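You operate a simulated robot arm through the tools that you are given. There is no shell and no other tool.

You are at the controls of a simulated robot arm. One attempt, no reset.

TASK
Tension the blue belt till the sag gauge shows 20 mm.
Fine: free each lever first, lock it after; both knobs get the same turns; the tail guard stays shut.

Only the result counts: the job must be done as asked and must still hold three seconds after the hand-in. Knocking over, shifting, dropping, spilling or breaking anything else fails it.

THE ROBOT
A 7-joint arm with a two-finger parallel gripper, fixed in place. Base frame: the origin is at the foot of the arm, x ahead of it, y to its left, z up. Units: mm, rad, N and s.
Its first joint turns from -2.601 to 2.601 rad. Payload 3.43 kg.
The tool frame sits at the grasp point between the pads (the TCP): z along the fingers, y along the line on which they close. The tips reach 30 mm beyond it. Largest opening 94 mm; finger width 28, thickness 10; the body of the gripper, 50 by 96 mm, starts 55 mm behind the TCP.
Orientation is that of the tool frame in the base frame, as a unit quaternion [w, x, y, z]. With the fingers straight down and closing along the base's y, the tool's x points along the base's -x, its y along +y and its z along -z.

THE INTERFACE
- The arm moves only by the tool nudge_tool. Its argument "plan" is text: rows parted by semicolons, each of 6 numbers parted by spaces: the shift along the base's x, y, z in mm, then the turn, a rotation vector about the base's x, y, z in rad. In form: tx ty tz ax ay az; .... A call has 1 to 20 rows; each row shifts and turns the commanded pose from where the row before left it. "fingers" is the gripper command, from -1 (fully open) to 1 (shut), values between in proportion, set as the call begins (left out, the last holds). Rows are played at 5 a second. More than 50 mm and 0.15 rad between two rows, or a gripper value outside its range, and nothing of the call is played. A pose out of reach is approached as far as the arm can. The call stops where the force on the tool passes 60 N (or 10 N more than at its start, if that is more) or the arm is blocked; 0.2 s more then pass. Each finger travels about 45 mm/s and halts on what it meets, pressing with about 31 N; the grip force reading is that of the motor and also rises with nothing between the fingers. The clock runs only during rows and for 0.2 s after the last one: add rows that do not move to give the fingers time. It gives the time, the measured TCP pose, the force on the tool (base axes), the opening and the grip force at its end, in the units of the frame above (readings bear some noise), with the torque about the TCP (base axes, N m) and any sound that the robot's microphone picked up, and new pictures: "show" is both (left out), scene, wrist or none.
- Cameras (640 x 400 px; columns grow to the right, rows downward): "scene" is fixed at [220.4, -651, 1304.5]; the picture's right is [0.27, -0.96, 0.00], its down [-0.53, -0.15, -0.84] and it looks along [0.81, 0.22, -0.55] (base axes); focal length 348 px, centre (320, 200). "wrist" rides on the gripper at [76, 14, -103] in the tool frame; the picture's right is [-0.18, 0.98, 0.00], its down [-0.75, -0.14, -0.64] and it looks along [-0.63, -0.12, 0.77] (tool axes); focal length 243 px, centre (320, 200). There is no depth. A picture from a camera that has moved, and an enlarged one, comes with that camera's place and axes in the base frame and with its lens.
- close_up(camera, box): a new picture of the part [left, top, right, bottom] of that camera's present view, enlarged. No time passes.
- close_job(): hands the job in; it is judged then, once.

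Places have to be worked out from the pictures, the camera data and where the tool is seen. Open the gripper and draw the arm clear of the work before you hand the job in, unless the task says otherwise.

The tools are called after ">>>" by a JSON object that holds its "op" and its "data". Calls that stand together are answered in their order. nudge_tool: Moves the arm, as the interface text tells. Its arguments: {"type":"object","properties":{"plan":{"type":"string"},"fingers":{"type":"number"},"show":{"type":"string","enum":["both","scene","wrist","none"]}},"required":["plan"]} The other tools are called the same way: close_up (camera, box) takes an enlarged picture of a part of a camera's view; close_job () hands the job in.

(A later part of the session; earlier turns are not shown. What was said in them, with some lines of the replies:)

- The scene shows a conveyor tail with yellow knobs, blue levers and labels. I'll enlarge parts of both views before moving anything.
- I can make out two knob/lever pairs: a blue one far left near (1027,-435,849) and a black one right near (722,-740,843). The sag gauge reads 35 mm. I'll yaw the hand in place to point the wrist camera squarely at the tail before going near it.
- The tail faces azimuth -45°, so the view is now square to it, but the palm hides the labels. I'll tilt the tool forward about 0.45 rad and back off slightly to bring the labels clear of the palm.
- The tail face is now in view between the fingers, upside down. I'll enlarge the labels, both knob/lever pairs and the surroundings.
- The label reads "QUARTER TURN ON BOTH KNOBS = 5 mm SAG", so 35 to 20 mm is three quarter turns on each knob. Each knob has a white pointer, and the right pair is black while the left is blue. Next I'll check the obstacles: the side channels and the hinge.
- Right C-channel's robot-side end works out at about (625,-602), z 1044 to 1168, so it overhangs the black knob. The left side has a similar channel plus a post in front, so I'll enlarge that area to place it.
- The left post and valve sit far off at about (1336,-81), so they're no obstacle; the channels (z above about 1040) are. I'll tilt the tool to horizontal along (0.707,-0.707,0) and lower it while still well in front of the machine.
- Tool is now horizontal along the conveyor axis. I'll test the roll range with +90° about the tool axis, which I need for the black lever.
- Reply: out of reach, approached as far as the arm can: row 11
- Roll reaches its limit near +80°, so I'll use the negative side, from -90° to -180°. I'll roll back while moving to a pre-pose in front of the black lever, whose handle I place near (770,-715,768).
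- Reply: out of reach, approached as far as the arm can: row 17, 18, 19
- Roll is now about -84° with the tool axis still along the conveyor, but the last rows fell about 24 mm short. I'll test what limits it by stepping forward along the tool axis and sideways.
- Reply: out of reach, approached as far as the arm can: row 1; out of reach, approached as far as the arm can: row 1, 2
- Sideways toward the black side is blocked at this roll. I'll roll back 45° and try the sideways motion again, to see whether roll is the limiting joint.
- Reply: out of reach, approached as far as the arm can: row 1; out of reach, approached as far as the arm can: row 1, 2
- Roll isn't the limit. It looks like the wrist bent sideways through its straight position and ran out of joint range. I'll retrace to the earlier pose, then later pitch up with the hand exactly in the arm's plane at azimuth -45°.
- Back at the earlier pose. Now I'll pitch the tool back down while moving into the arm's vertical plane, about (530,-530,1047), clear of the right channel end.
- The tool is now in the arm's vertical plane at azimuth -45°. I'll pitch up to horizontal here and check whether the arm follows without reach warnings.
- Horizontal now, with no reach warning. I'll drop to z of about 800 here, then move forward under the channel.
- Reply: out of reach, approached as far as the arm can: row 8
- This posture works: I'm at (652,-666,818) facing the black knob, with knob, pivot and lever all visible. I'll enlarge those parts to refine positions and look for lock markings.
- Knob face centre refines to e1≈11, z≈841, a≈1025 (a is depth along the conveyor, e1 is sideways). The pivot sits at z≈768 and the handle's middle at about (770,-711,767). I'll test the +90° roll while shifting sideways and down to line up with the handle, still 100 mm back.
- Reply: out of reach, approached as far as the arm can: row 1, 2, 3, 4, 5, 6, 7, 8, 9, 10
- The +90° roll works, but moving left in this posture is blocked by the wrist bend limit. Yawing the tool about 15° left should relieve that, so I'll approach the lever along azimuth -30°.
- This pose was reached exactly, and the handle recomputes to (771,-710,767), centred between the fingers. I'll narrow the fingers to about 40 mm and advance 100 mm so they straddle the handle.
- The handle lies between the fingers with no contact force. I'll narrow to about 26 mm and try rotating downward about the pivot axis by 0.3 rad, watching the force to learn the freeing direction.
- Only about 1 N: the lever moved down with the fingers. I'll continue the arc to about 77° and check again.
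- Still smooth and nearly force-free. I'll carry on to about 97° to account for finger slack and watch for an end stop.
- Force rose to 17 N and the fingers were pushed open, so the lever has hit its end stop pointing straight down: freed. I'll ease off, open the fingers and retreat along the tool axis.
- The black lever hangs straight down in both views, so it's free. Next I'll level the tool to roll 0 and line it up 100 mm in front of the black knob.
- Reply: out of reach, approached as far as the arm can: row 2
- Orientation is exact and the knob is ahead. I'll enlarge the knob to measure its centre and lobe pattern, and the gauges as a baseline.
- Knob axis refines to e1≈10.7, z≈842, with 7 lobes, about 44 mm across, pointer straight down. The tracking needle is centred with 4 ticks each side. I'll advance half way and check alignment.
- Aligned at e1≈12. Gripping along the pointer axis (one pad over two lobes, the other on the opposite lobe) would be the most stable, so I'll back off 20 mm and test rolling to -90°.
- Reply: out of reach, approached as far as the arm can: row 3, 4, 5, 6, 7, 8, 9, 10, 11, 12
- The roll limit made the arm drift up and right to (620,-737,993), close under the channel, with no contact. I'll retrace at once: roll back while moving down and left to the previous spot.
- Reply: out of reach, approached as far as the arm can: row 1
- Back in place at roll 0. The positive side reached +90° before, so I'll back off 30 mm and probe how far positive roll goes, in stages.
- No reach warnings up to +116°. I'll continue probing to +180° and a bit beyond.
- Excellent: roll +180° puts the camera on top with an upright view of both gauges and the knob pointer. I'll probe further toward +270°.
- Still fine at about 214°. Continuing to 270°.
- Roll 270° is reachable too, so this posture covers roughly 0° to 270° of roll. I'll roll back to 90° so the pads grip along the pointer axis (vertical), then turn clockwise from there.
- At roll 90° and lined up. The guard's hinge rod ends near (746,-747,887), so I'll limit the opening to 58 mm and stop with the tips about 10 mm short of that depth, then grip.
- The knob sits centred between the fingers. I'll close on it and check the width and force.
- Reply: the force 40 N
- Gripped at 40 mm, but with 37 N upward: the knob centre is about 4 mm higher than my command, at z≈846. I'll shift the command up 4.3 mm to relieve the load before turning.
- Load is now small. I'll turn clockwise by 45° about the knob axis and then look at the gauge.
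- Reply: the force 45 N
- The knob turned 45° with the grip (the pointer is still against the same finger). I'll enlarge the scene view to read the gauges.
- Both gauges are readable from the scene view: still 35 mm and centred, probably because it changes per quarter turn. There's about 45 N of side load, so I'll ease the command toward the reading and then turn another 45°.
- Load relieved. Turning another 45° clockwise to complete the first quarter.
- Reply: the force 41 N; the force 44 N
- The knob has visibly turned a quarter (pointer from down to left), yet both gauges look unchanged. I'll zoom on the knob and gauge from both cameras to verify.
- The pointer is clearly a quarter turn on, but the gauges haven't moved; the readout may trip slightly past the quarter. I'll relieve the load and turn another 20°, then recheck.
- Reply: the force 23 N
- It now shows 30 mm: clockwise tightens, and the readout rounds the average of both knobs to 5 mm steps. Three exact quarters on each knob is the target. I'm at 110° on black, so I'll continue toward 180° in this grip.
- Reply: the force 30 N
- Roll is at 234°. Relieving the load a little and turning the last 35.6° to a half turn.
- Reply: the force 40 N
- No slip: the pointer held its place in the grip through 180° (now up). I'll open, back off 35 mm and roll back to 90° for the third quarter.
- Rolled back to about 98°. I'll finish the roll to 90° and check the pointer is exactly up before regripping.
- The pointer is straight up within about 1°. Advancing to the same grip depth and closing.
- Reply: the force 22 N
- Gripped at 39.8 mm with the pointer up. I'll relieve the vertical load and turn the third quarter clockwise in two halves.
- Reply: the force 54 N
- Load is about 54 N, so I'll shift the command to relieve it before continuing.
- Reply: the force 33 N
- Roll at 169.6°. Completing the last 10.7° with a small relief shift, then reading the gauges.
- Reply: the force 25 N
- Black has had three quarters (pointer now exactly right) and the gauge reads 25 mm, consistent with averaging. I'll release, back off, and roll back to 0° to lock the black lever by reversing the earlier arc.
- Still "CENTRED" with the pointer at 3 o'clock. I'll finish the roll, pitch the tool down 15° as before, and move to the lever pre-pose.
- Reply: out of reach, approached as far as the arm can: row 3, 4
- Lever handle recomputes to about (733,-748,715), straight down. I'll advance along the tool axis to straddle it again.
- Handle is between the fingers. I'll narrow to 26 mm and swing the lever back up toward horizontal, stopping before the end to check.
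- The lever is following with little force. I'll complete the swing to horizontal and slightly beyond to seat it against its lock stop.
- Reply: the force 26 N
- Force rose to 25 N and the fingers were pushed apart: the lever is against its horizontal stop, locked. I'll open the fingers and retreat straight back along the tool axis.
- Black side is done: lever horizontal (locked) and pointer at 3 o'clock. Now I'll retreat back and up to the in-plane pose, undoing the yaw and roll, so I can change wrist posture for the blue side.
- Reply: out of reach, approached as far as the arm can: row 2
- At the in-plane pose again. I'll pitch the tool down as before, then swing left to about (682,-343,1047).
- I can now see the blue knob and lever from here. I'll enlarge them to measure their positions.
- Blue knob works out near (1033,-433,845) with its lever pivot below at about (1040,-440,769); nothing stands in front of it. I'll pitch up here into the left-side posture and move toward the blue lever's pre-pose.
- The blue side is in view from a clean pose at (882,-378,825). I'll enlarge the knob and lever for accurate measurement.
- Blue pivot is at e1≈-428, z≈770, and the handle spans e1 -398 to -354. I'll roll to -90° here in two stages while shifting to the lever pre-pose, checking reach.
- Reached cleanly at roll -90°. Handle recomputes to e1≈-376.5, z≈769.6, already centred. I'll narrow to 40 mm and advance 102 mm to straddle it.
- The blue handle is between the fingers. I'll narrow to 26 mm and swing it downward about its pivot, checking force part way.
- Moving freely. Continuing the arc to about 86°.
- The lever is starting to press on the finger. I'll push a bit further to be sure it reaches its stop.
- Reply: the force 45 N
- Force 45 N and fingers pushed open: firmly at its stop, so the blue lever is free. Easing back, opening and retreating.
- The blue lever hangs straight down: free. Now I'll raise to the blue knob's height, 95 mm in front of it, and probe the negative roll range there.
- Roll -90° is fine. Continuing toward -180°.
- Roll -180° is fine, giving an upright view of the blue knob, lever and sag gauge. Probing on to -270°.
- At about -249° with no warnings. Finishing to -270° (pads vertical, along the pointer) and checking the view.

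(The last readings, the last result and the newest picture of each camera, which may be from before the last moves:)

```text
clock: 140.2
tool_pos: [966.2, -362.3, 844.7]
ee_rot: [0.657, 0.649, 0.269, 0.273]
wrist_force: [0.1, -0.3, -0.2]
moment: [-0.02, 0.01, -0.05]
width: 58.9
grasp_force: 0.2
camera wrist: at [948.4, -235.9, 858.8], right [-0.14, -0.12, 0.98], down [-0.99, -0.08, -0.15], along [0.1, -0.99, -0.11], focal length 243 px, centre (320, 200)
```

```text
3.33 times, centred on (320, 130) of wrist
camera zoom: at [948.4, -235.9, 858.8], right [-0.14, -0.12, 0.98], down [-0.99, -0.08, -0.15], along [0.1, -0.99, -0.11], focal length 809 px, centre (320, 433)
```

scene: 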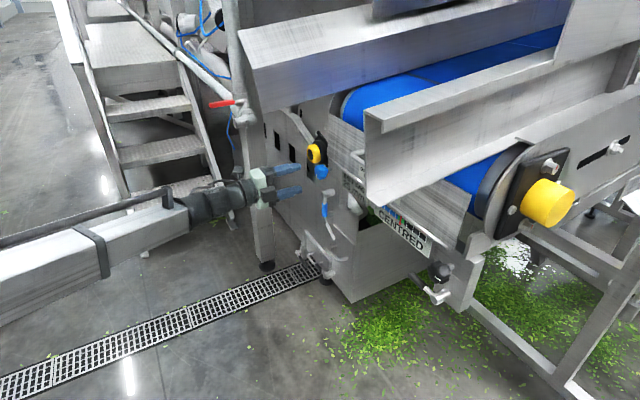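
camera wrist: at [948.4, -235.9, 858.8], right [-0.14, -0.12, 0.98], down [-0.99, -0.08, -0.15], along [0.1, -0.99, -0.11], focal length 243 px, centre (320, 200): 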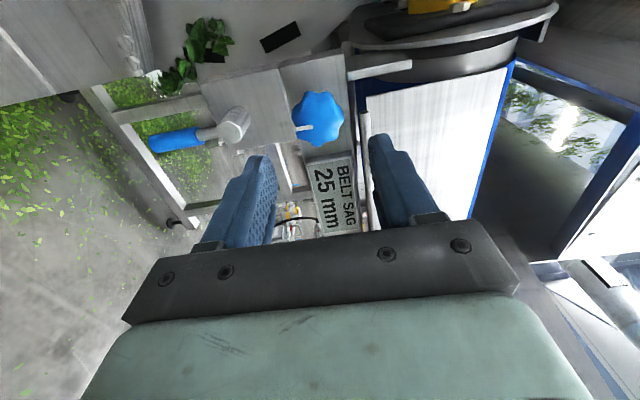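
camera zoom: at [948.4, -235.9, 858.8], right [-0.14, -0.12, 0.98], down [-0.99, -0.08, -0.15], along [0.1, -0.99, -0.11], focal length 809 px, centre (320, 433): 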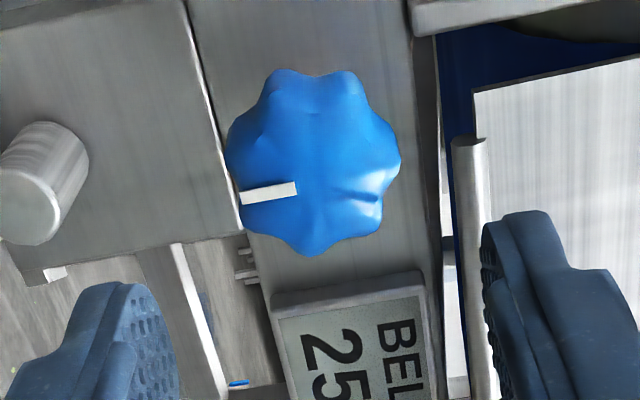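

Pointer is straight down and the pads are vertical. Knob axis is about e1 -427, z 845, matching the black side's geometry, so I'll advance to the same grip depth with the 58 mm opening.

>>> {"op": "nudge_tool", "data": {"plan": "9 -9 0.1 0 0 0; 9 -9 0.1 0 0 0; 9 -9 0.1 0 0 0; 9 -9 0.1 0 0 0; 9 -9 0.1 0 0 0; 9.3 -9.3 0.1 0 0 0; 0 0 0 0 0 0", "fingers": -0.234, "show": "wrist"}}

>>> {"op": "close_up", "data": {"camera": "wrist", "box": [240, 90, 420, 220]}}

```text
clock: 141.8
tool_pos: [1021.7, -417.5, 845.5]
ee_rot: [0.657, 0.649, 0.269, 0.274]
wrist_force: [1.2, 0.1, 0.2]
moment: [0.0, 0.0, 0.02]
width: 57.9
grasp_force: 0.1
camera wrist: at [1002.5, -291.7, 859.7], right [-0.14, -0.12, 0.98], down [-0.99, -0.08, -0.15], along [0.1, -0.99, -0.11], focal length 243 px, centre (320, 200)
```

wrist: 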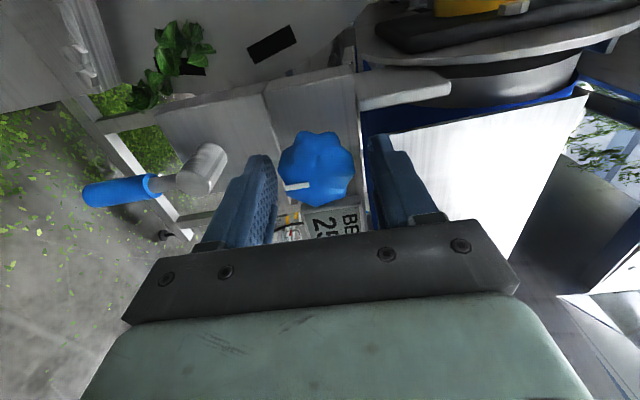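

```text
3.08 times, centred on (330, 155) of wrist
camera zoom: at [1002.5, -291.7, 859.7], right [-0.14, -0.12, 0.98], down [-0.99, -0.08, -0.15], along [0.1, -0.99, -0.11], focal length 746 px, centre (289, 338)
```

zoom: 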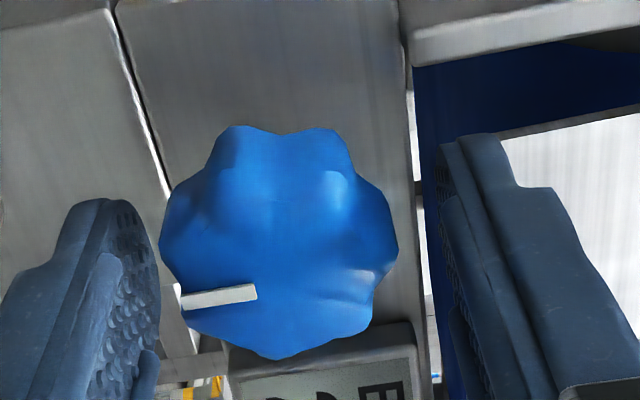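

The knob is between the fingers, slightly low. I'll lower 1.5 mm and close.

>>> {"op": "nudge_tool", "data": {"plan": "0 0 -1.5 0 0 0; 0 0 0 0 0 0", "show": "none"}}

>>> {"op": "nudge_tool", "data": {"plan": "0 0 0 0 0 0; 0 0 0 0 0 0; 0 0 0 0 0 0; 0 0 0 0 0 0", "fingers": 1, "show": "wrist"}}

>>> {"op": "close_up", "data": {"camera": "wrist", "box": [260, 100, 380, 220]}}

```text
clock: 142.4
tool_pos: [1020.8, -416.8, 845.7]
ee_rot: [0.657, 0.649, 0.269, 0.274]
wrist_force: [0.3, -0.7, -0.4]
moment: [-0.02, -0.01, -0.04]
width: 58.4
grasp_force: 0.2
```

```text
clock: 143.4
tool_pos: [1020.5, -417.0, 844.6]
ee_rot: [0.657, 0.649, 0.268, 0.273]
wrist_force: [1.9, -0.6, 4.0]
moment: [0.01, -0.04, -0.03]
width: 41.0
grasp_force: 45.5
camera wrist: at [1002.8, -291.5, 858.3], right [-0.14, -0.12, 0.98], down [-0.99, -0.08, -0.15], along [0.1, -0.99, -0.11], focal length 243 px, centre (320, 200)
```

wrist: 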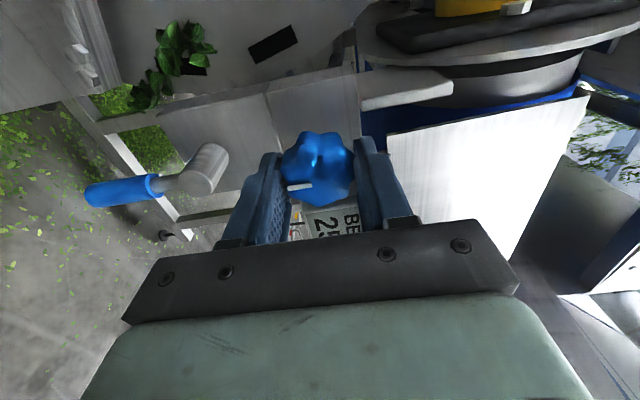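

```text
3.33 times, centred on (320, 160) of wrist
camera zoom: at [1002.8, -291.5, 858.3], right [-0.14, -0.12, 0.98], down [-0.99, -0.08, -0.15], along [0.1, -0.99, -0.11], focal length 809 px, centre (320, 333)
```

zoom: 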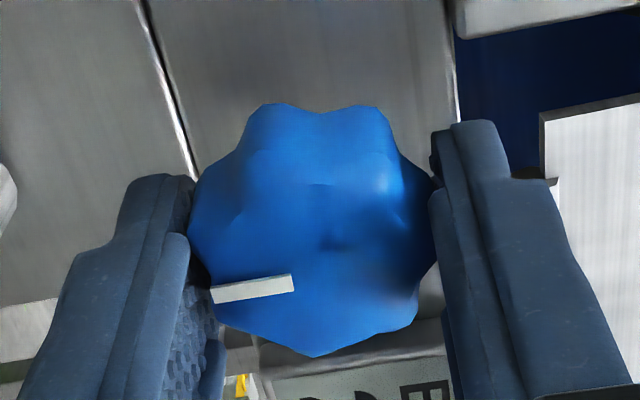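

Gripped cleanly with only 4 N load, pointer straight down. Turning clockwise 45° first and checking the load.

>>> {"op": "nudge_tool", "data": {"plan": "0 0 0 0.0694 -0.0694 0; 0 0 0 0.0694 -0.0694 0; 0 0 0 0.0694 -0.0694 0; 0 0 0 0.0694 -0.0694 0; 0 0 0 0.0694 -0.0694 0; 0 0 0 0.0694 -0.0694 0; 0 0 0 0.0694 -0.0694 0; 0 0 0 0.0694 -0.0694 0; 0 0 0 0 0 0", "show": "none"}}

```text
clock: 145.4
tool_pos: [1022.7, -417.1, 842.6]
ee_rot: [0.503, 0.703, -0.004, 0.502]
wrist_force: [24.5, -2.1, 3.8]
moment: [0.17, 0.2, 0.02]
width: 40.3
grasp_force: 44.6
```

Fine (25 N). Relieving slightly and turning another 45°.

>>> {"op": "nudge_tool", "data": {"plan": "1.3 0 0.2 0.0694 -0.0694 0; 0 0 0 0.0694 -0.0694 0; 0 0 0 0.0694 -0.0694 0; 0 0 0 0.0694 -0.0694 0; 0 0 0 0.0694 -0.0694 0; 0 0 0 0.0694 -0.0694 0; 0 0 0 0.0694 -0.0694 0; 0 0 0 0.0694 -0.0694 0; 0 0 0 0 0 0", "show": "wrist"}}

>>> {"op": "close_up", "data": {"camera": "wrist", "box": [260, 20, 640, 220]}}

```text
clock: 147.4
tool_pos: [1025.0, -414.8, 844.1]
ee_rot: [0.273, 0.651, -0.275, 0.652]
wrist_force: [6.8, 18.5, -8.2]
moment: [-0.07, -0.07, 1.01]
width: 40.3
grasp_force: 44.7
camera wrist: at [941.4, -353.0, 920.1], right [-0.7, -0.69, -0.19], down [-0.35, 0.56, -0.75], along [0.62, -0.46, -0.63], focal length 243 px, centre (320, 200)
```

wrist: 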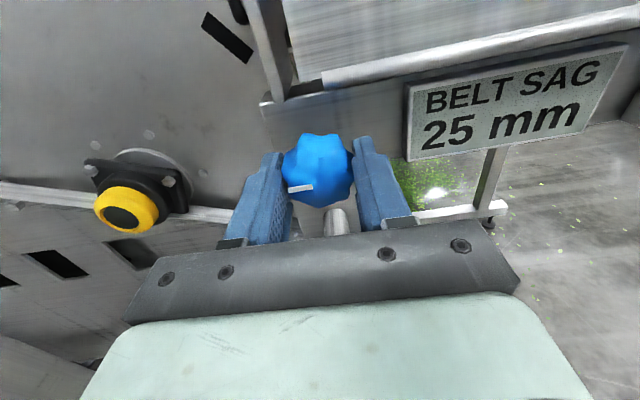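

```text
1.68 times, centred on (450, 120) of wrist
camera zoom: at [941.4, -353.0, 920.1], right [-0.7, -0.69, -0.19], down [-0.35, 0.56, -0.75], along [0.62, -0.46, -0.63], focal length 409 px, centre (101, 335)
```

zoom: 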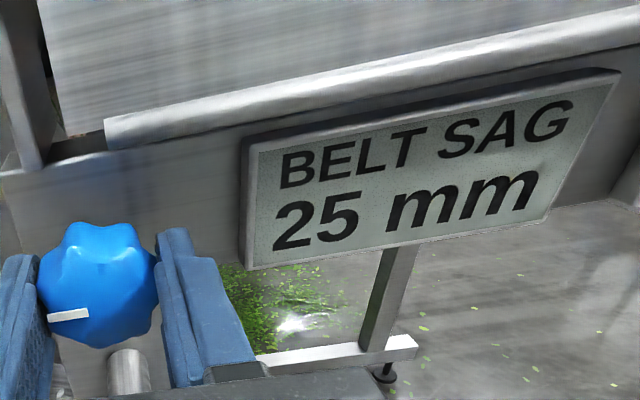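

Gauge reads 25 mm as expected (average two quarters). Continuing: another 45°.

>>> {"op": "nudge_tool", "data": {"plan": "0.4 1.1 -0.5 0.0694 -0.0694 0; 0 0 0 0.0694 -0.0694 0; 0 0 0 0.0694 -0.0694 0; 0 0 0 0.0694 -0.0694 0; 0 0 0 0.0694 -0.0694 0; 0 0 0 0.0694 -0.0694 0; 0 0 0 0.0694 -0.0694 0; 0 0 0 0.0694 -0.0694 0; 0 0 0 0 0 0", "show": "none"}}

```text
clock: 149.4
tool_pos: [1024.1, -415.4, 844.1]
ee_rot: [0.001, 0.499, -0.504, 0.705]
wrist_force: [24.1, 7.4, 7.7]
moment: [-0.51, -0.54, 0.63]
width: 40.1
grasp_force: 44.8
```

Roll 225°, load 26 N. Turning the next 45° to complete the half turn.

>>> {"op": "nudge_tool", "data": {"plan": "1.3 0.4 0.4 0.0694 -0.0694 0; 0 0 0 0.0694 -0.0694 0; 0 0 0 0.0694 -0.0694 0; 0 0 0 0.0694 -0.0694 0; 0 0 0 0.0694 -0.0694 0; 0 0 0 0.0694 -0.0694 0; 0 0 0 0.0694 -0.0694 0; 0 0 0 0.0694 -0.0694 0; 0 0 0 0 0 0; 0 0 0 0 0 0", "show": "both"}}

>>> {"op": "close_up", "data": {"camera": "wrist", "box": [260, 100, 380, 220]}}

>>> {"op": "close_up", "data": {"camera": "scene", "box": [330, 165, 450, 260]}}

```text
clock: 151.6
tool_pos: [1024.0, -416.0, 845.9]
ee_rot: [0.27, -0.269, 0.658, -0.649]
wrist_force: [1.5, 16.2, 7.1]
moment: [-0.95, -0.89, -0.7]
width: 40.3
grasp_force: 45.2
camera wrist: at [898.0, -396.2, 832.0], right [0.13, 0.14, -0.98], down [0.08, 0.98, 0.15], along [0.99, -0.1, 0.11], focal length 243 px, centre (320, 200)
```

scene: 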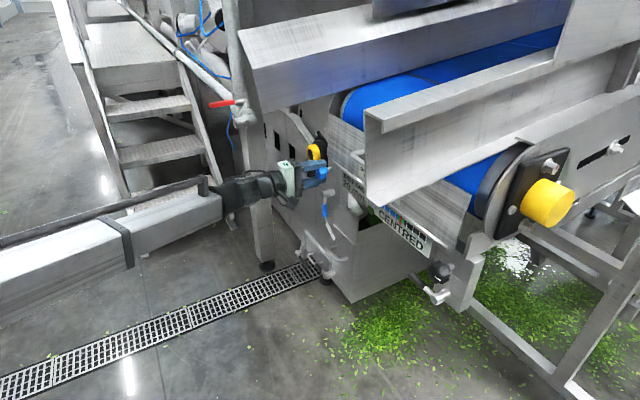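
wrist: 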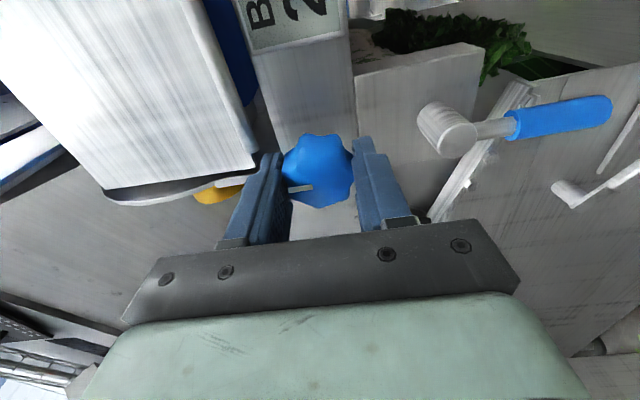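

```text
3.33 times, centred on (320, 160) of wrist
camera zoom: at [898.0, -396.2, 832.0], right [0.13, 0.14, -0.98], down [0.08, 0.98, 0.15], along [0.99, -0.1, 0.11], focal length 809 px, centre (320, 333)
```

zoom: 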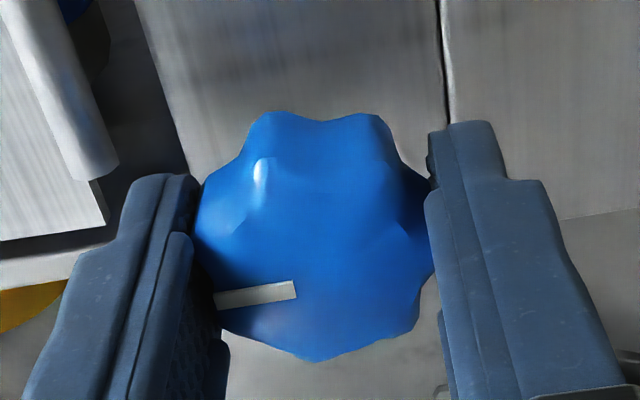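

```text
4.21 times, centred on (390, 212) of scene
camera zoom: at [220.4, -651.0, 1304.5], right [0.27, -0.96, 0.0], down [-0.53, -0.15, -0.84], along [0.81, 0.22, -0.55], focal length 1465 px, centre (25, 147)
```

zoom: 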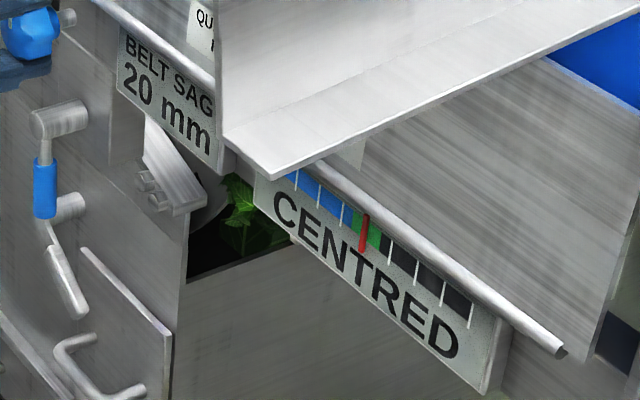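

It now shows 20 mm, but blue has only two quarters; the rounding hides that. Equal turns need one more quarter on blue. Roll can continue from -90° to 0° in the same grip, so I'll go on in small steps.

>>> {"op": "nudge_tool", "data": {"plan": "0 1 0.4 0.0692 -0.0692 0; 0 0 0 0.0692 -0.0692 0; 0 0 0 0.0692 -0.0692 0; 0 0 0 0.0692 -0.0692 0; 0 0 0 0.0692 -0.0692 0; 0 0 0 0.0692 -0.0692 0; 0 0 0 0 0 0", "show": "none"}}

```text
clock: 153.2
tool_pos: [1024.7, -414.3, 845.4]
ee_rot: [0.448, -0.071, 0.707, -0.543]
wrist_force: [4.1, -5.6, 12.0]
moment: [-0.65, -0.63, -1.34]
width: 40.2
grasp_force: 45.2
```

Load is low and there's no reach warning. Continuing with the next steps.

>>> {"op": "nudge_tool", "data": {"plan": "0 0 0.5 0.0692 -0.0692 0; 0 0 0 0.0692 -0.0692 0; 0 0 0 0.0692 -0.0692 0; 0 0 0 0.0692 -0.0692 0; 0 0 0 0.0692 -0.0692 0; 0 0 0 0 0 0", "show": "none"}}

```text
clock: 154.6
tool_pos: [1023.2, -414.7, 845.9]
ee_rot: [0.568, 0.101, 0.702, -0.417]
wrist_force: [4.1, -16.8, 17.6]
moment: [-0.27, -0.26, -0.81]
width: 40.0
grasp_force: 44.9
```

Roll is at -28°. Final 28° to complete the third quarter.

>>> {"op": "nudge_tool", "data": {"plan": "0.2 -0.8 0.9 0.0692 -0.0692 0; 0 0 0 0.0692 -0.0692 0; 0 0 0 0.0692 -0.0692 0; 0 0 0 0.0692 -0.0692 0; 0 0 0 0.0696 -0.0696 0; 0 0 0 0 0 0; 0 0 0 0 0 0", "show": "both"}}

>>> {"op": "close_up", "data": {"camera": "wrist", "box": [260, 100, 380, 220]}}

>>> {"op": "close_up", "data": {"camera": "scene", "box": [330, 165, 450, 260]}}

```text
clock: 156.2
tool_pos: [1023.7, -414.2, 846.3]
ee_rot: [0.654, 0.268, 0.655, -0.268]
wrist_force: [-15.2, -12.1, -0.5]
moment: [0.38, 0.38, -0.86]
width: 39.8
grasp_force: 45.4
camera wrist: at [960.2, -334.1, 770.4], right [0.69, 0.7, 0.18], down [-0.56, 0.35, 0.75], along [0.47, -0.62, 0.63], focal length 243 px, centre (320, 200)
```

scene: 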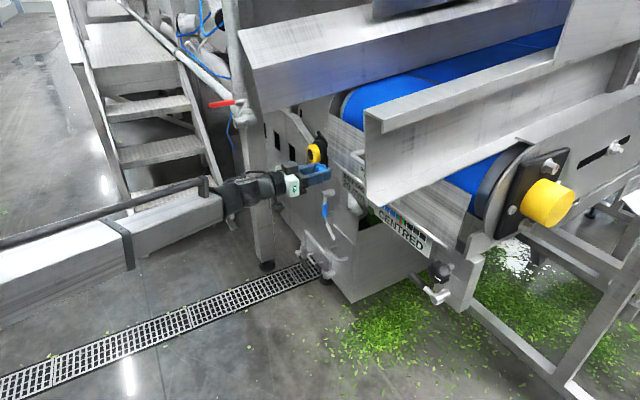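
wrist: 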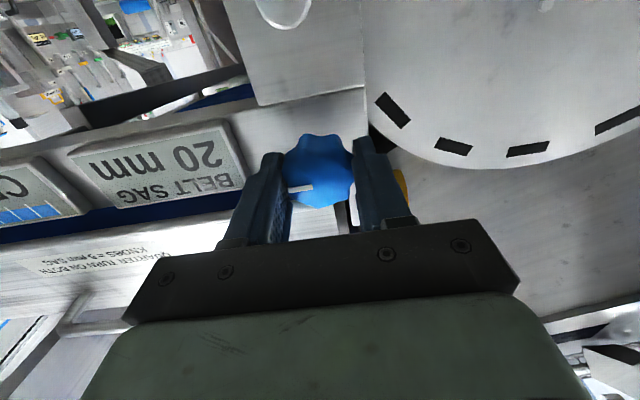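

```text
3.33 times, centred on (320, 160) of wrist
camera zoom: at [960.2, -334.1, 770.4], right [0.69, 0.7, 0.18], down [-0.56, 0.35, 0.75], along [0.47, -0.62, 0.63], focal length 809 px, centre (320, 333)
```

zoom: 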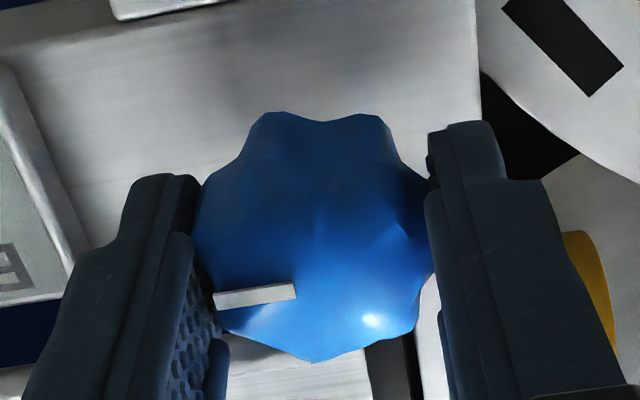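

```text
4.21 times, centred on (390, 212) of scene
camera zoom: at [220.4, -651.0, 1304.5], right [0.27, -0.96, 0.0], down [-0.53, -0.15, -0.84], along [0.81, 0.22, -0.55], focal length 1465 px, centre (25, 147)
```

zoom: 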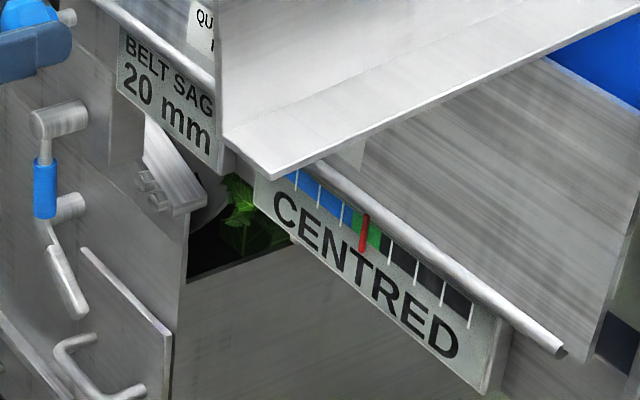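

20 mm, CENTRED, and the blue pointer is at 3 o'clock, the same as black. Releasing and backing off to inspect.

>>> {"op": "nudge_tool", "data": {"plan": "0 0 0 0 0 0; 0 0 0 0 0 0; 0 0 0 0 0 0; -8 8 0 0 0 0; -10 10 0 0 0 0; -12 12 0 0 0 0; -12 12 0 0 0 0; -12 12 0 0 0 0; 0 0 0 0 0 0", "fingers": -0.234, "show": "both"}}

>>> {"op": "close_up", "data": {"camera": "wrist", "box": [250, 50, 400, 170]}}

>>> {"op": "close_up", "data": {"camera": "scene", "box": [300, 140, 460, 310]}}

```text
clock: 158.2
tool_pos: [968.5, -362.1, 845.5]
ee_rot: [0.654, 0.267, 0.655, -0.267]
wrist_force: [0.7, 0.5, -0.3]
moment: [0.03, -0.02, 0.0]
width: 58.0
grasp_force: 0.1
camera wrist: at [905.2, -280.4, 770.4], right [0.69, 0.7, 0.18], down [-0.56, 0.35, 0.76], along [0.47, -0.62, 0.63], focal length 243 px, centre (320, 200)
```

scene: 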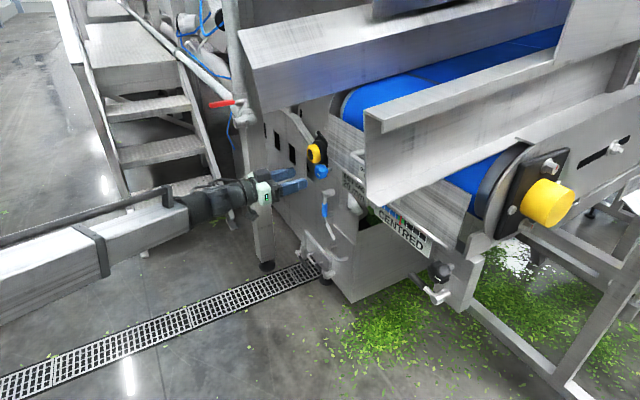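
wrist: 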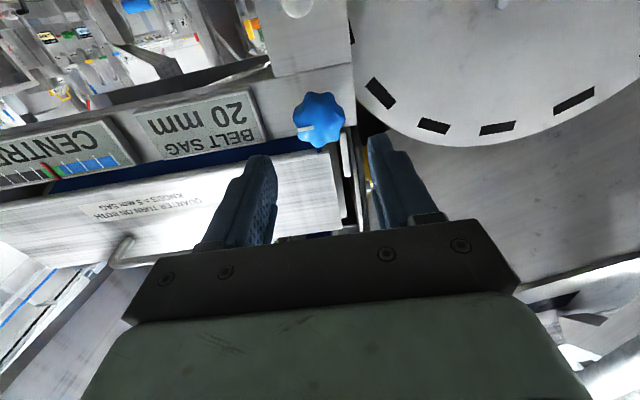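

```text
3.33 times, centred on (325, 110) of wrist
camera zoom: at [905.2, -280.4, 770.4], right [0.69, 0.7, 0.18], down [-0.56, 0.35, 0.76], along [0.47, -0.62, 0.63], focal length 809 px, centre (303, 500)
```

zoom: 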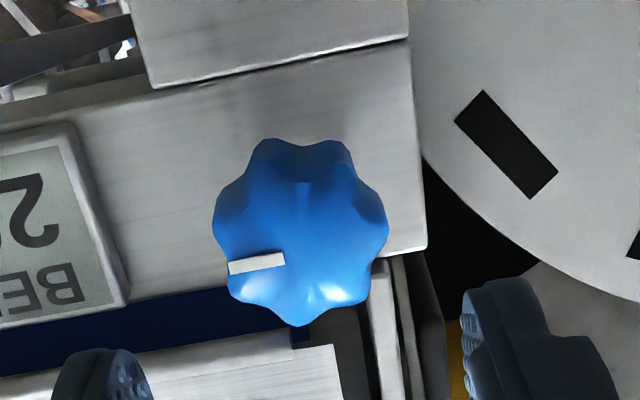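

```text
2.35 times, centred on (380, 225) of scene
camera zoom: at [220.4, -651.0, 1304.5], right [0.27, -0.96, 0.0], down [-0.53, -0.15, -0.84], along [0.81, 0.22, -0.55], focal length 819 px, centre (179, 141)
```

zoom: 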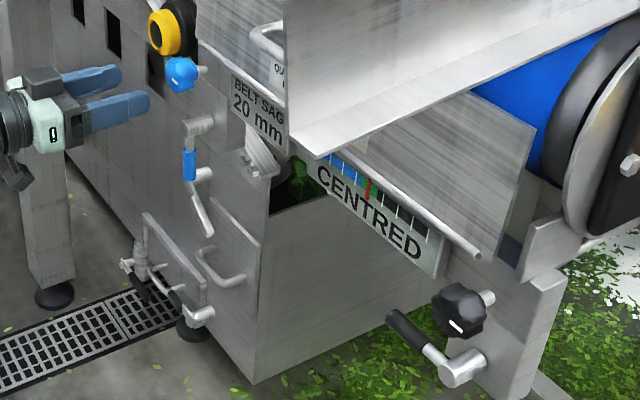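

Both pointers are at 3 o'clock and the gauge reads 20 mm. Now to lock the blue lever: descend to its handle height with a 47 mm opening.

>>> {"op": "nudge_tool", "data": {"plan": "0 0 -25 0 0 0; 0 0 -25 0 0 0; 0 0 -25 0 0 0; 0 0 -25 0 0 0; -0.5 -0.5 -26 0 0 0; 0 0 0 0 0 0", "fingers": 0.0, "show": "wrist"}}

>>> {"op": "close_up", "data": {"camera": "wrist", "box": [250, 40, 400, 240]}}

```text
clock: 159.6
tool_pos: [969.9, -361.2, 720.9]
ee_rot: [0.654, 0.266, 0.656, -0.267]
wrist_force: [0.2, -0.2, 0.0]
moment: [-0.01, 0.03, -0.01]
width: 47.0
grasp_force: 0.1
camera wrist: at [906.8, -280.7, 643.7], right [0.69, 0.7, 0.18], down [-0.56, 0.35, 0.76], along [0.47, -0.62, 0.63], focal length 243 px, centre (320, 200)
```

wrist: 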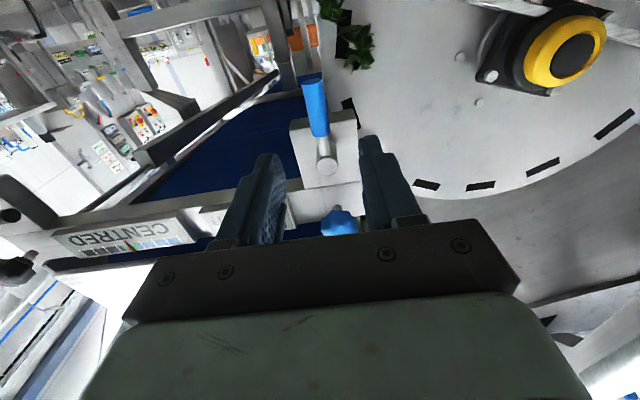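

```text
2.00 times, centred on (325, 140) of wrist
camera zoom: at [906.8, -280.7, 643.7], right [0.69, 0.7, 0.18], down [-0.56, 0.35, 0.76], along [0.47, -0.62, 0.63], focal length 485 px, centre (310, 320)
```

zoom: 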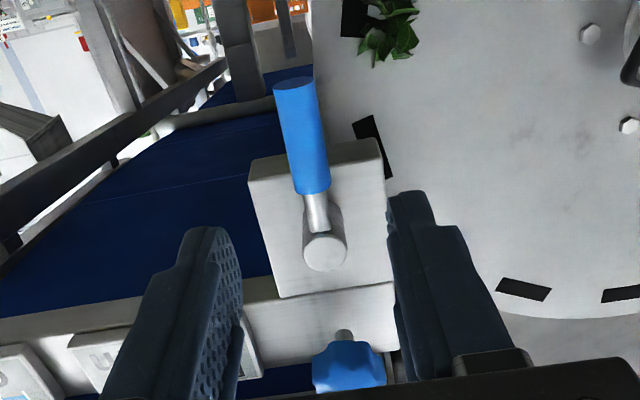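

Handle recomputes to e1≈-428, z≈716. Advancing 91 mm to straddle it.

>>> {"op": "nudge_tool", "data": {"plan": "7.84 -8.21 -0.2 0 0 0; 7.84 -8.21 -0.2 0 0 0; 7.84 -8.21 -0.2 0 0 0; 7.84 -8.21 -0.2 0 0 0; 7.84 -8.21 -0.2 0 0 0; 7.84 -8.21 -0.2 0 0 0; 7.84 -8.21 -0.2 0 0 0; 7.84 -8.21 -0.2 0 0 0; 0 0 0 0 0 0", "show": "wrist"}}

```text
clock: 161.6
tool_pos: [1033.3, -427.4, 719.2]
ee_rot: [0.654, 0.265, 0.657, -0.267]
wrist_force: [0.2, 0.0, -0.1]
moment: [0.01, -0.01, 0.01]
width: 47.0
grasp_force: 0.0
camera wrist: at [969.0, -346.2, 642.7], right [0.69, 0.7, 0.18], down [-0.56, 0.35, 0.76], along [0.47, -0.62, 0.63], focal length 243 px, centre (320, 200)
```

wrist: 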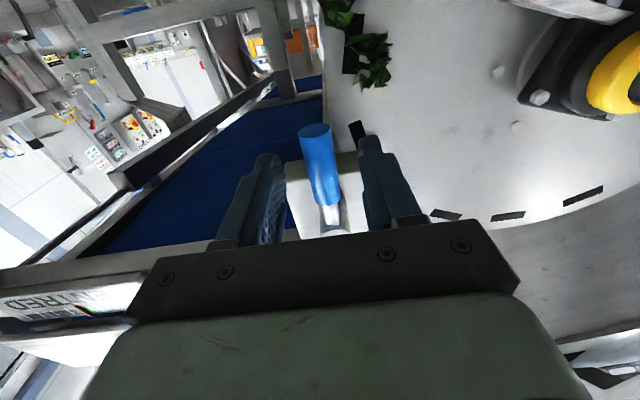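

The handle is between the fingers. Narrowing to 26 mm and swinging the blue lever back up toward horizontal.

>>> {"op": "nudge_tool", "data": {"plan": "0 0 0 0 0 0; 0 0 0 0 0 0; -5.38 -5.38 0.57 -0.106 0.106 0; -5.27 -5.27 1.7 -0.106 0.106 0; -5.04 -5.04 2.8 -0.106 0.106 0; -4.68 -4.68 3.84 -0.106 0.106 0; -4.21 -4.21 4.76 -0.106 0.106 0; -3.67 -3.67 5.61 -0.106 0.106 0; -3.03 -3.03 6.33 -0.106 0.106 0; -2.33 -2.33 6.9 -0.106 0.106 0; 0 0 0 0 0 0", "fingers": 0.45, "show": "both"}}

```text
clock: 164.0
tool_pos: [999.3, -461.9, 751.3]
ee_rot: [0.383, -0.148, 0.696, -0.589]
wrist_force: [0.7, -0.1, -1.1]
moment: [0.05, 0.02, 0.01]
width: 26.5
grasp_force: 1.5
camera wrist: at [879.6, -435.9, 712.1], right [0.36, 0.38, -0.85], down [0.01, 0.91, 0.41], along [0.93, -0.16, 0.33], focal length 243 px, centre (320, 200)
```

scene: 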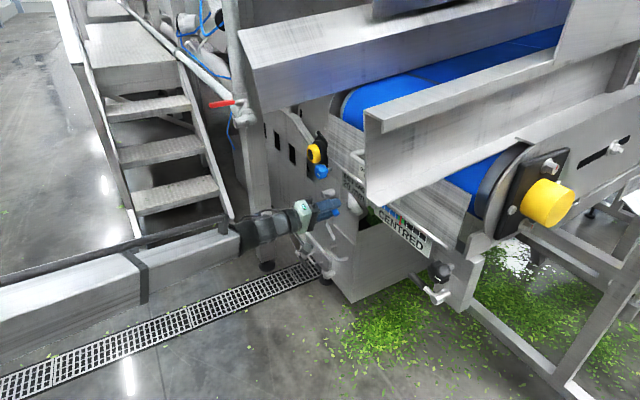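
wrist: 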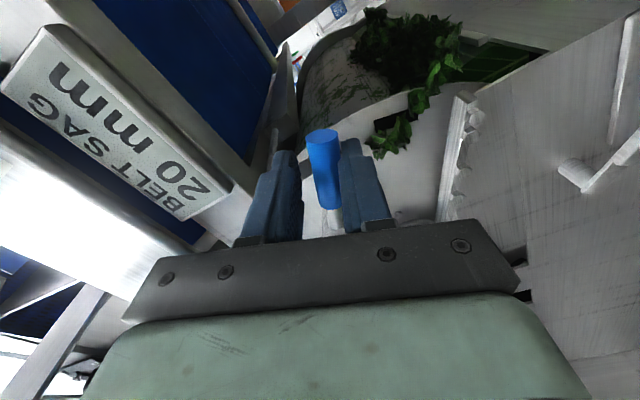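

The lever is following freely. Finishing the swing to horizontal and pressing slightly beyond to seat it at the lock stop.

>>> {"op": "nudge_tool", "data": {"plan": "-1.58 -1.58 7.31 -0.106 0.106 0; -0.79 -0.79 7.56 -0.106 0.106 0; -0.05 -0.05 6.17 -0.0856 0.0856 0; 0 0 0 0 0 0", "show": "none"}}

>>> {"op": "nudge_tool", "data": {"plan": "0.3 0.3 3.5 -0.05 0.05 0; 0.5 0.5 3.5 -0.05 0.05 0; 0 0 0 0 0 0", "show": "wrist"}}

```text
clock: 165.0
tool_pos: [997.0, -461.7, 771.3]
ee_rot: [-0.251, 0.289, -0.651, 0.655]
wrist_force: [1.7, 0.9, -2.7]
moment: [0.11, -0.01, 0.03]
width: 27.6
grasp_force: 2.3
```

```text
clock: 165.8
tool_pos: [999.2, -460.0, 776.1]
ee_rot: [-0.205, 0.335, -0.629, 0.671]
wrist_force: [0.7, 4.1, -26.9]
moment: [0.75, -0.11, 0.08]
width: 40.9
grasp_force: 13.3
camera wrist: at [871.4, -443.7, 778.9], right [-0.02, 0.01, -1.0], down [0.09, 1.0, 0.01], along [1.0, -0.09, -0.02], focal length 243 px, centre (320, 200)
```

wrist: 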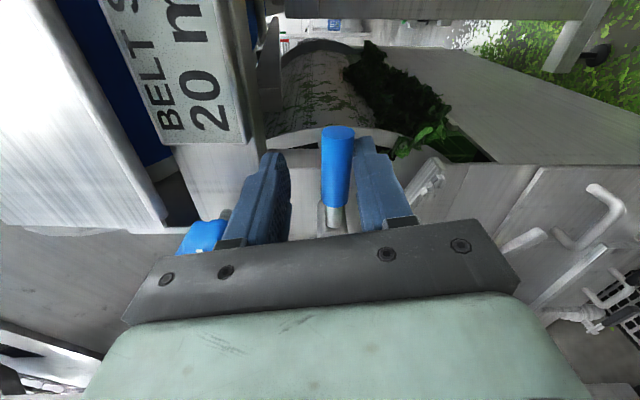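

27 N and fingers pushed apart: blue lever seated at its lock stop, just like black. Opening and retreating straight back.

>>> {"op": "nudge_tool", "data": {"plan": "0 0 0 0 0 0; 0 0 0 0 0 0; 0 0 -4 0 0 0; -7 7 0 0 0 0; -10 10 0 0 0 0; -10 10 0 0 0 0; -10 10 0 0 0 0; -10 10 0 0 0 0; -10 10 0 0 0 0; -10 10 0 0 0 0; -10 10 0 0 0 0; -10 10 0 0 0 0; 0 0 0 0 0 0", "fingers": -0.25, "show": "both"}}

>>> {"op": "close_up", "data": {"camera": "scene", "box": [300, 140, 460, 310]}}

>>> {"op": "close_up", "data": {"camera": "scene", "box": [300, 140, 360, 220]}}

>>> {"op": "close_up", "data": {"camera": "scene", "box": [400, 240, 480, 310]}}

```text
clock: 168.6
tool_pos: [911.2, -375.7, 775.2]
ee_rot: [-0.204, 0.332, -0.63, 0.672]
wrist_force: [0.9, 0.2, -0.6]
moment: [-0.02, -0.03, -0.02]
width: 58.9
grasp_force: 0.1
camera wrist: at [784.1, -358.0, 777.0], right [-0.01, 0.0, -1.0], down [0.09, 1.0, 0.0], along [1.0, -0.09, -0.01], focal length 243 px, centre (320, 200)
```

scene: 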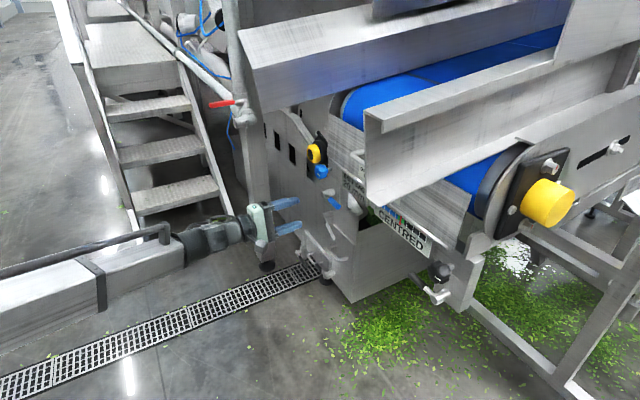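
wrist: 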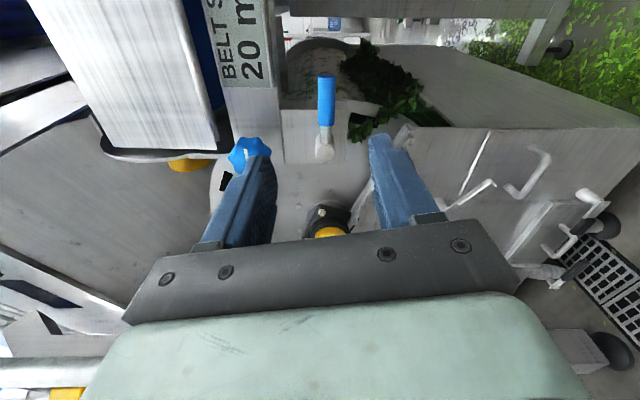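

```text
2.35 times, centred on (380, 225) of scene
camera zoom: at [220.4, -651.0, 1304.5], right [0.27, -0.96, 0.0], down [-0.53, -0.15, -0.84], along [0.81, 0.22, -0.55], focal length 819 px, centre (179, 141)
```

zoom: 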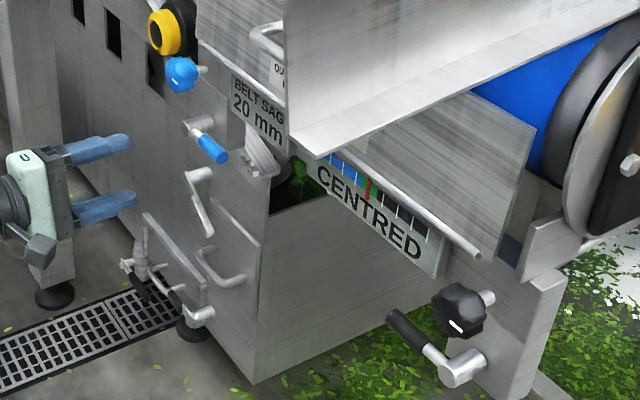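

```text
5.00 times, centred on (330, 180) of scene
camera zoom: at [220.4, -651.0, 1304.5], right [0.27, -0.96, 0.0], down [-0.53, -0.15, -0.84], along [0.81, 0.22, -0.55], focal length 1740 px, centre (270, 300)
```

zoom: 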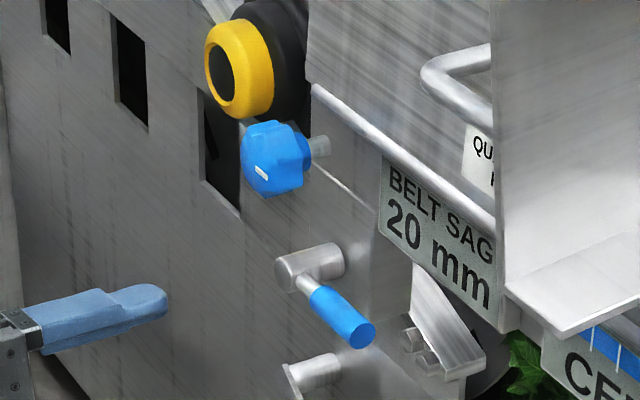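

```text
5.71 times, centred on (440, 275) of scene
camera zoom: at [220.4, -651.0, 1304.5], right [0.27, -0.96, 0.0], down [-0.53, -0.15, -0.84], along [0.81, 0.22, -0.55], focal length 1988 px, centre (-366, -229)
```

zoom: 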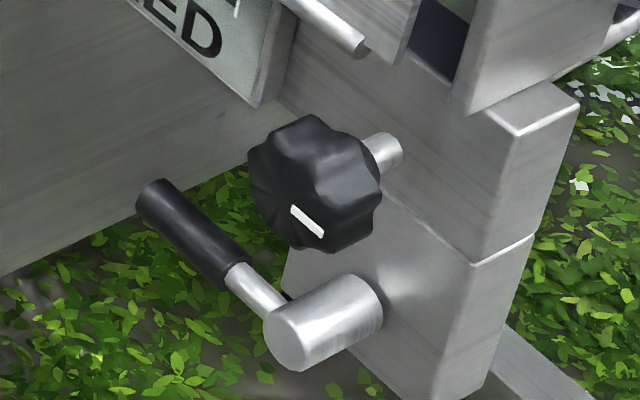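

Both levers are back in their original horizontal locked position, both pointers at 3 o'clock, gauge 20 mm, CENTRED, guard shut. I'll open fully and draw the arm well clear before handing in.

>>> {"op": "nudge_tool", "data": {"plan": "-12 12 0 0 0 0; -12 12 0 0 0 0; -12 12 0 0 0 0; -12 12 5 0 0 0; -12 12 5 0 0 0; -12 12 5 0 0 0; -12 12 5 0 0 0; -12 12 5 0 0 0; -12 12 5 0 0 0; -12 12 5 0 0 0; 0 0 0 0 0 0; 0 0 0 0 0 0; 0 0 0 0 0 0; 0 0 0 0 0 0; 0 0 0 0 0 0; 0 0 0 0 0 0", "fingers": -1, "show": "both"}}

>>> {"op": "close_up", "data": {"camera": "scene", "box": [300, 140, 460, 310]}}

```text
clock: 172.0
tool_pos: [790.8, -254.7, 809.6]
ee_rot: [-0.205, 0.333, -0.629, 0.672]
wrist_force: [-0.4, 0.6, 0.8]
moment: [0.01, 0.04, 0.0]
width: 94.1
grasp_force: 0.1
camera wrist: at [662.8, -237.7, 812.2], right [-0.01, 0.0, -1.0], down [0.09, 1.0, 0.0], along [1.0, -0.09, -0.01], focal length 243 px, centre (320, 200)
```

scene: 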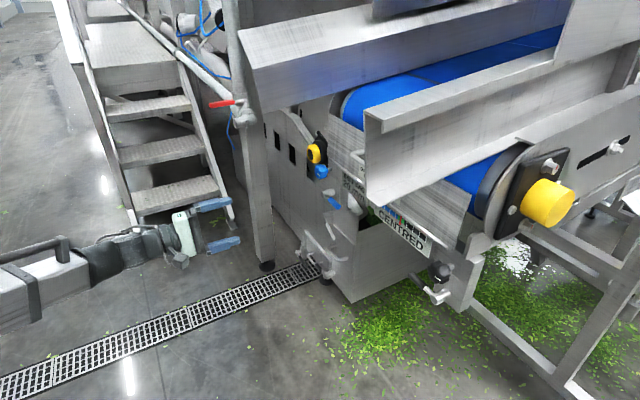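
wrist: 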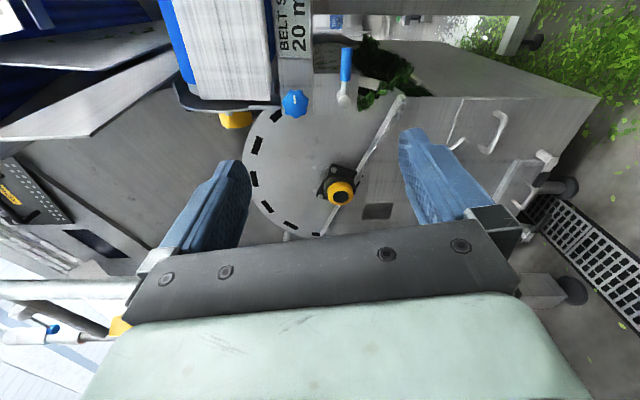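

```text
2.35 times, centred on (380, 225) of scene
camera zoom: at [220.4, -651.0, 1304.5], right [0.27, -0.96, 0.0], down [-0.53, -0.15, -0.84], along [0.81, 0.22, -0.55], focal length 819 px, centre (179, 141)
```

zoom: 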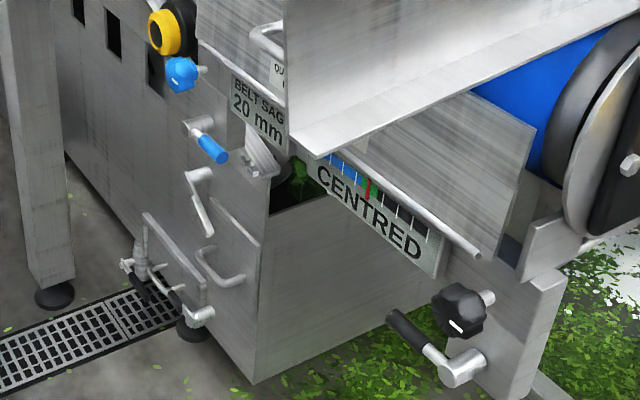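

The arm is clear with the gripper fully open. The gauge holds at 20 mm, tracking is CENTRED, both levers are locked horizontal, both knobs have had three quarter turns, and the guard is shut. Handing in.

>>> {"op": "close_job", "data": {}}

```text
The job is handed in.
```

The blue belt is tensioned and the job is handed in: the sag gauge shows 20 mm, down from 35 mm. I don't have the verdict yet.

- **Knobs:** both got three quarter turns clockwise, and both pointers ended at 3 o'clock. The gauge already read 20 mm when the blue knob was a quarter turn short, so I set the turns by the pointers instead.
- **Levers:** I swung each one down to its stop before turning its knob. Afterwards I swung it back up against its horizontal stop, where it started. I took the starting position as locked and down as free, since nothing on the machine marks it.
- **Tracking:** the tracking gauge read CENTRED throughout, even while the two knobs were uneven, so it doesn't confirm they match.
- **Guard:** the tail guard stayed shut, and I saw nothing else move or get knocked.

The gripper is fully open and the arm is clear of the machine.
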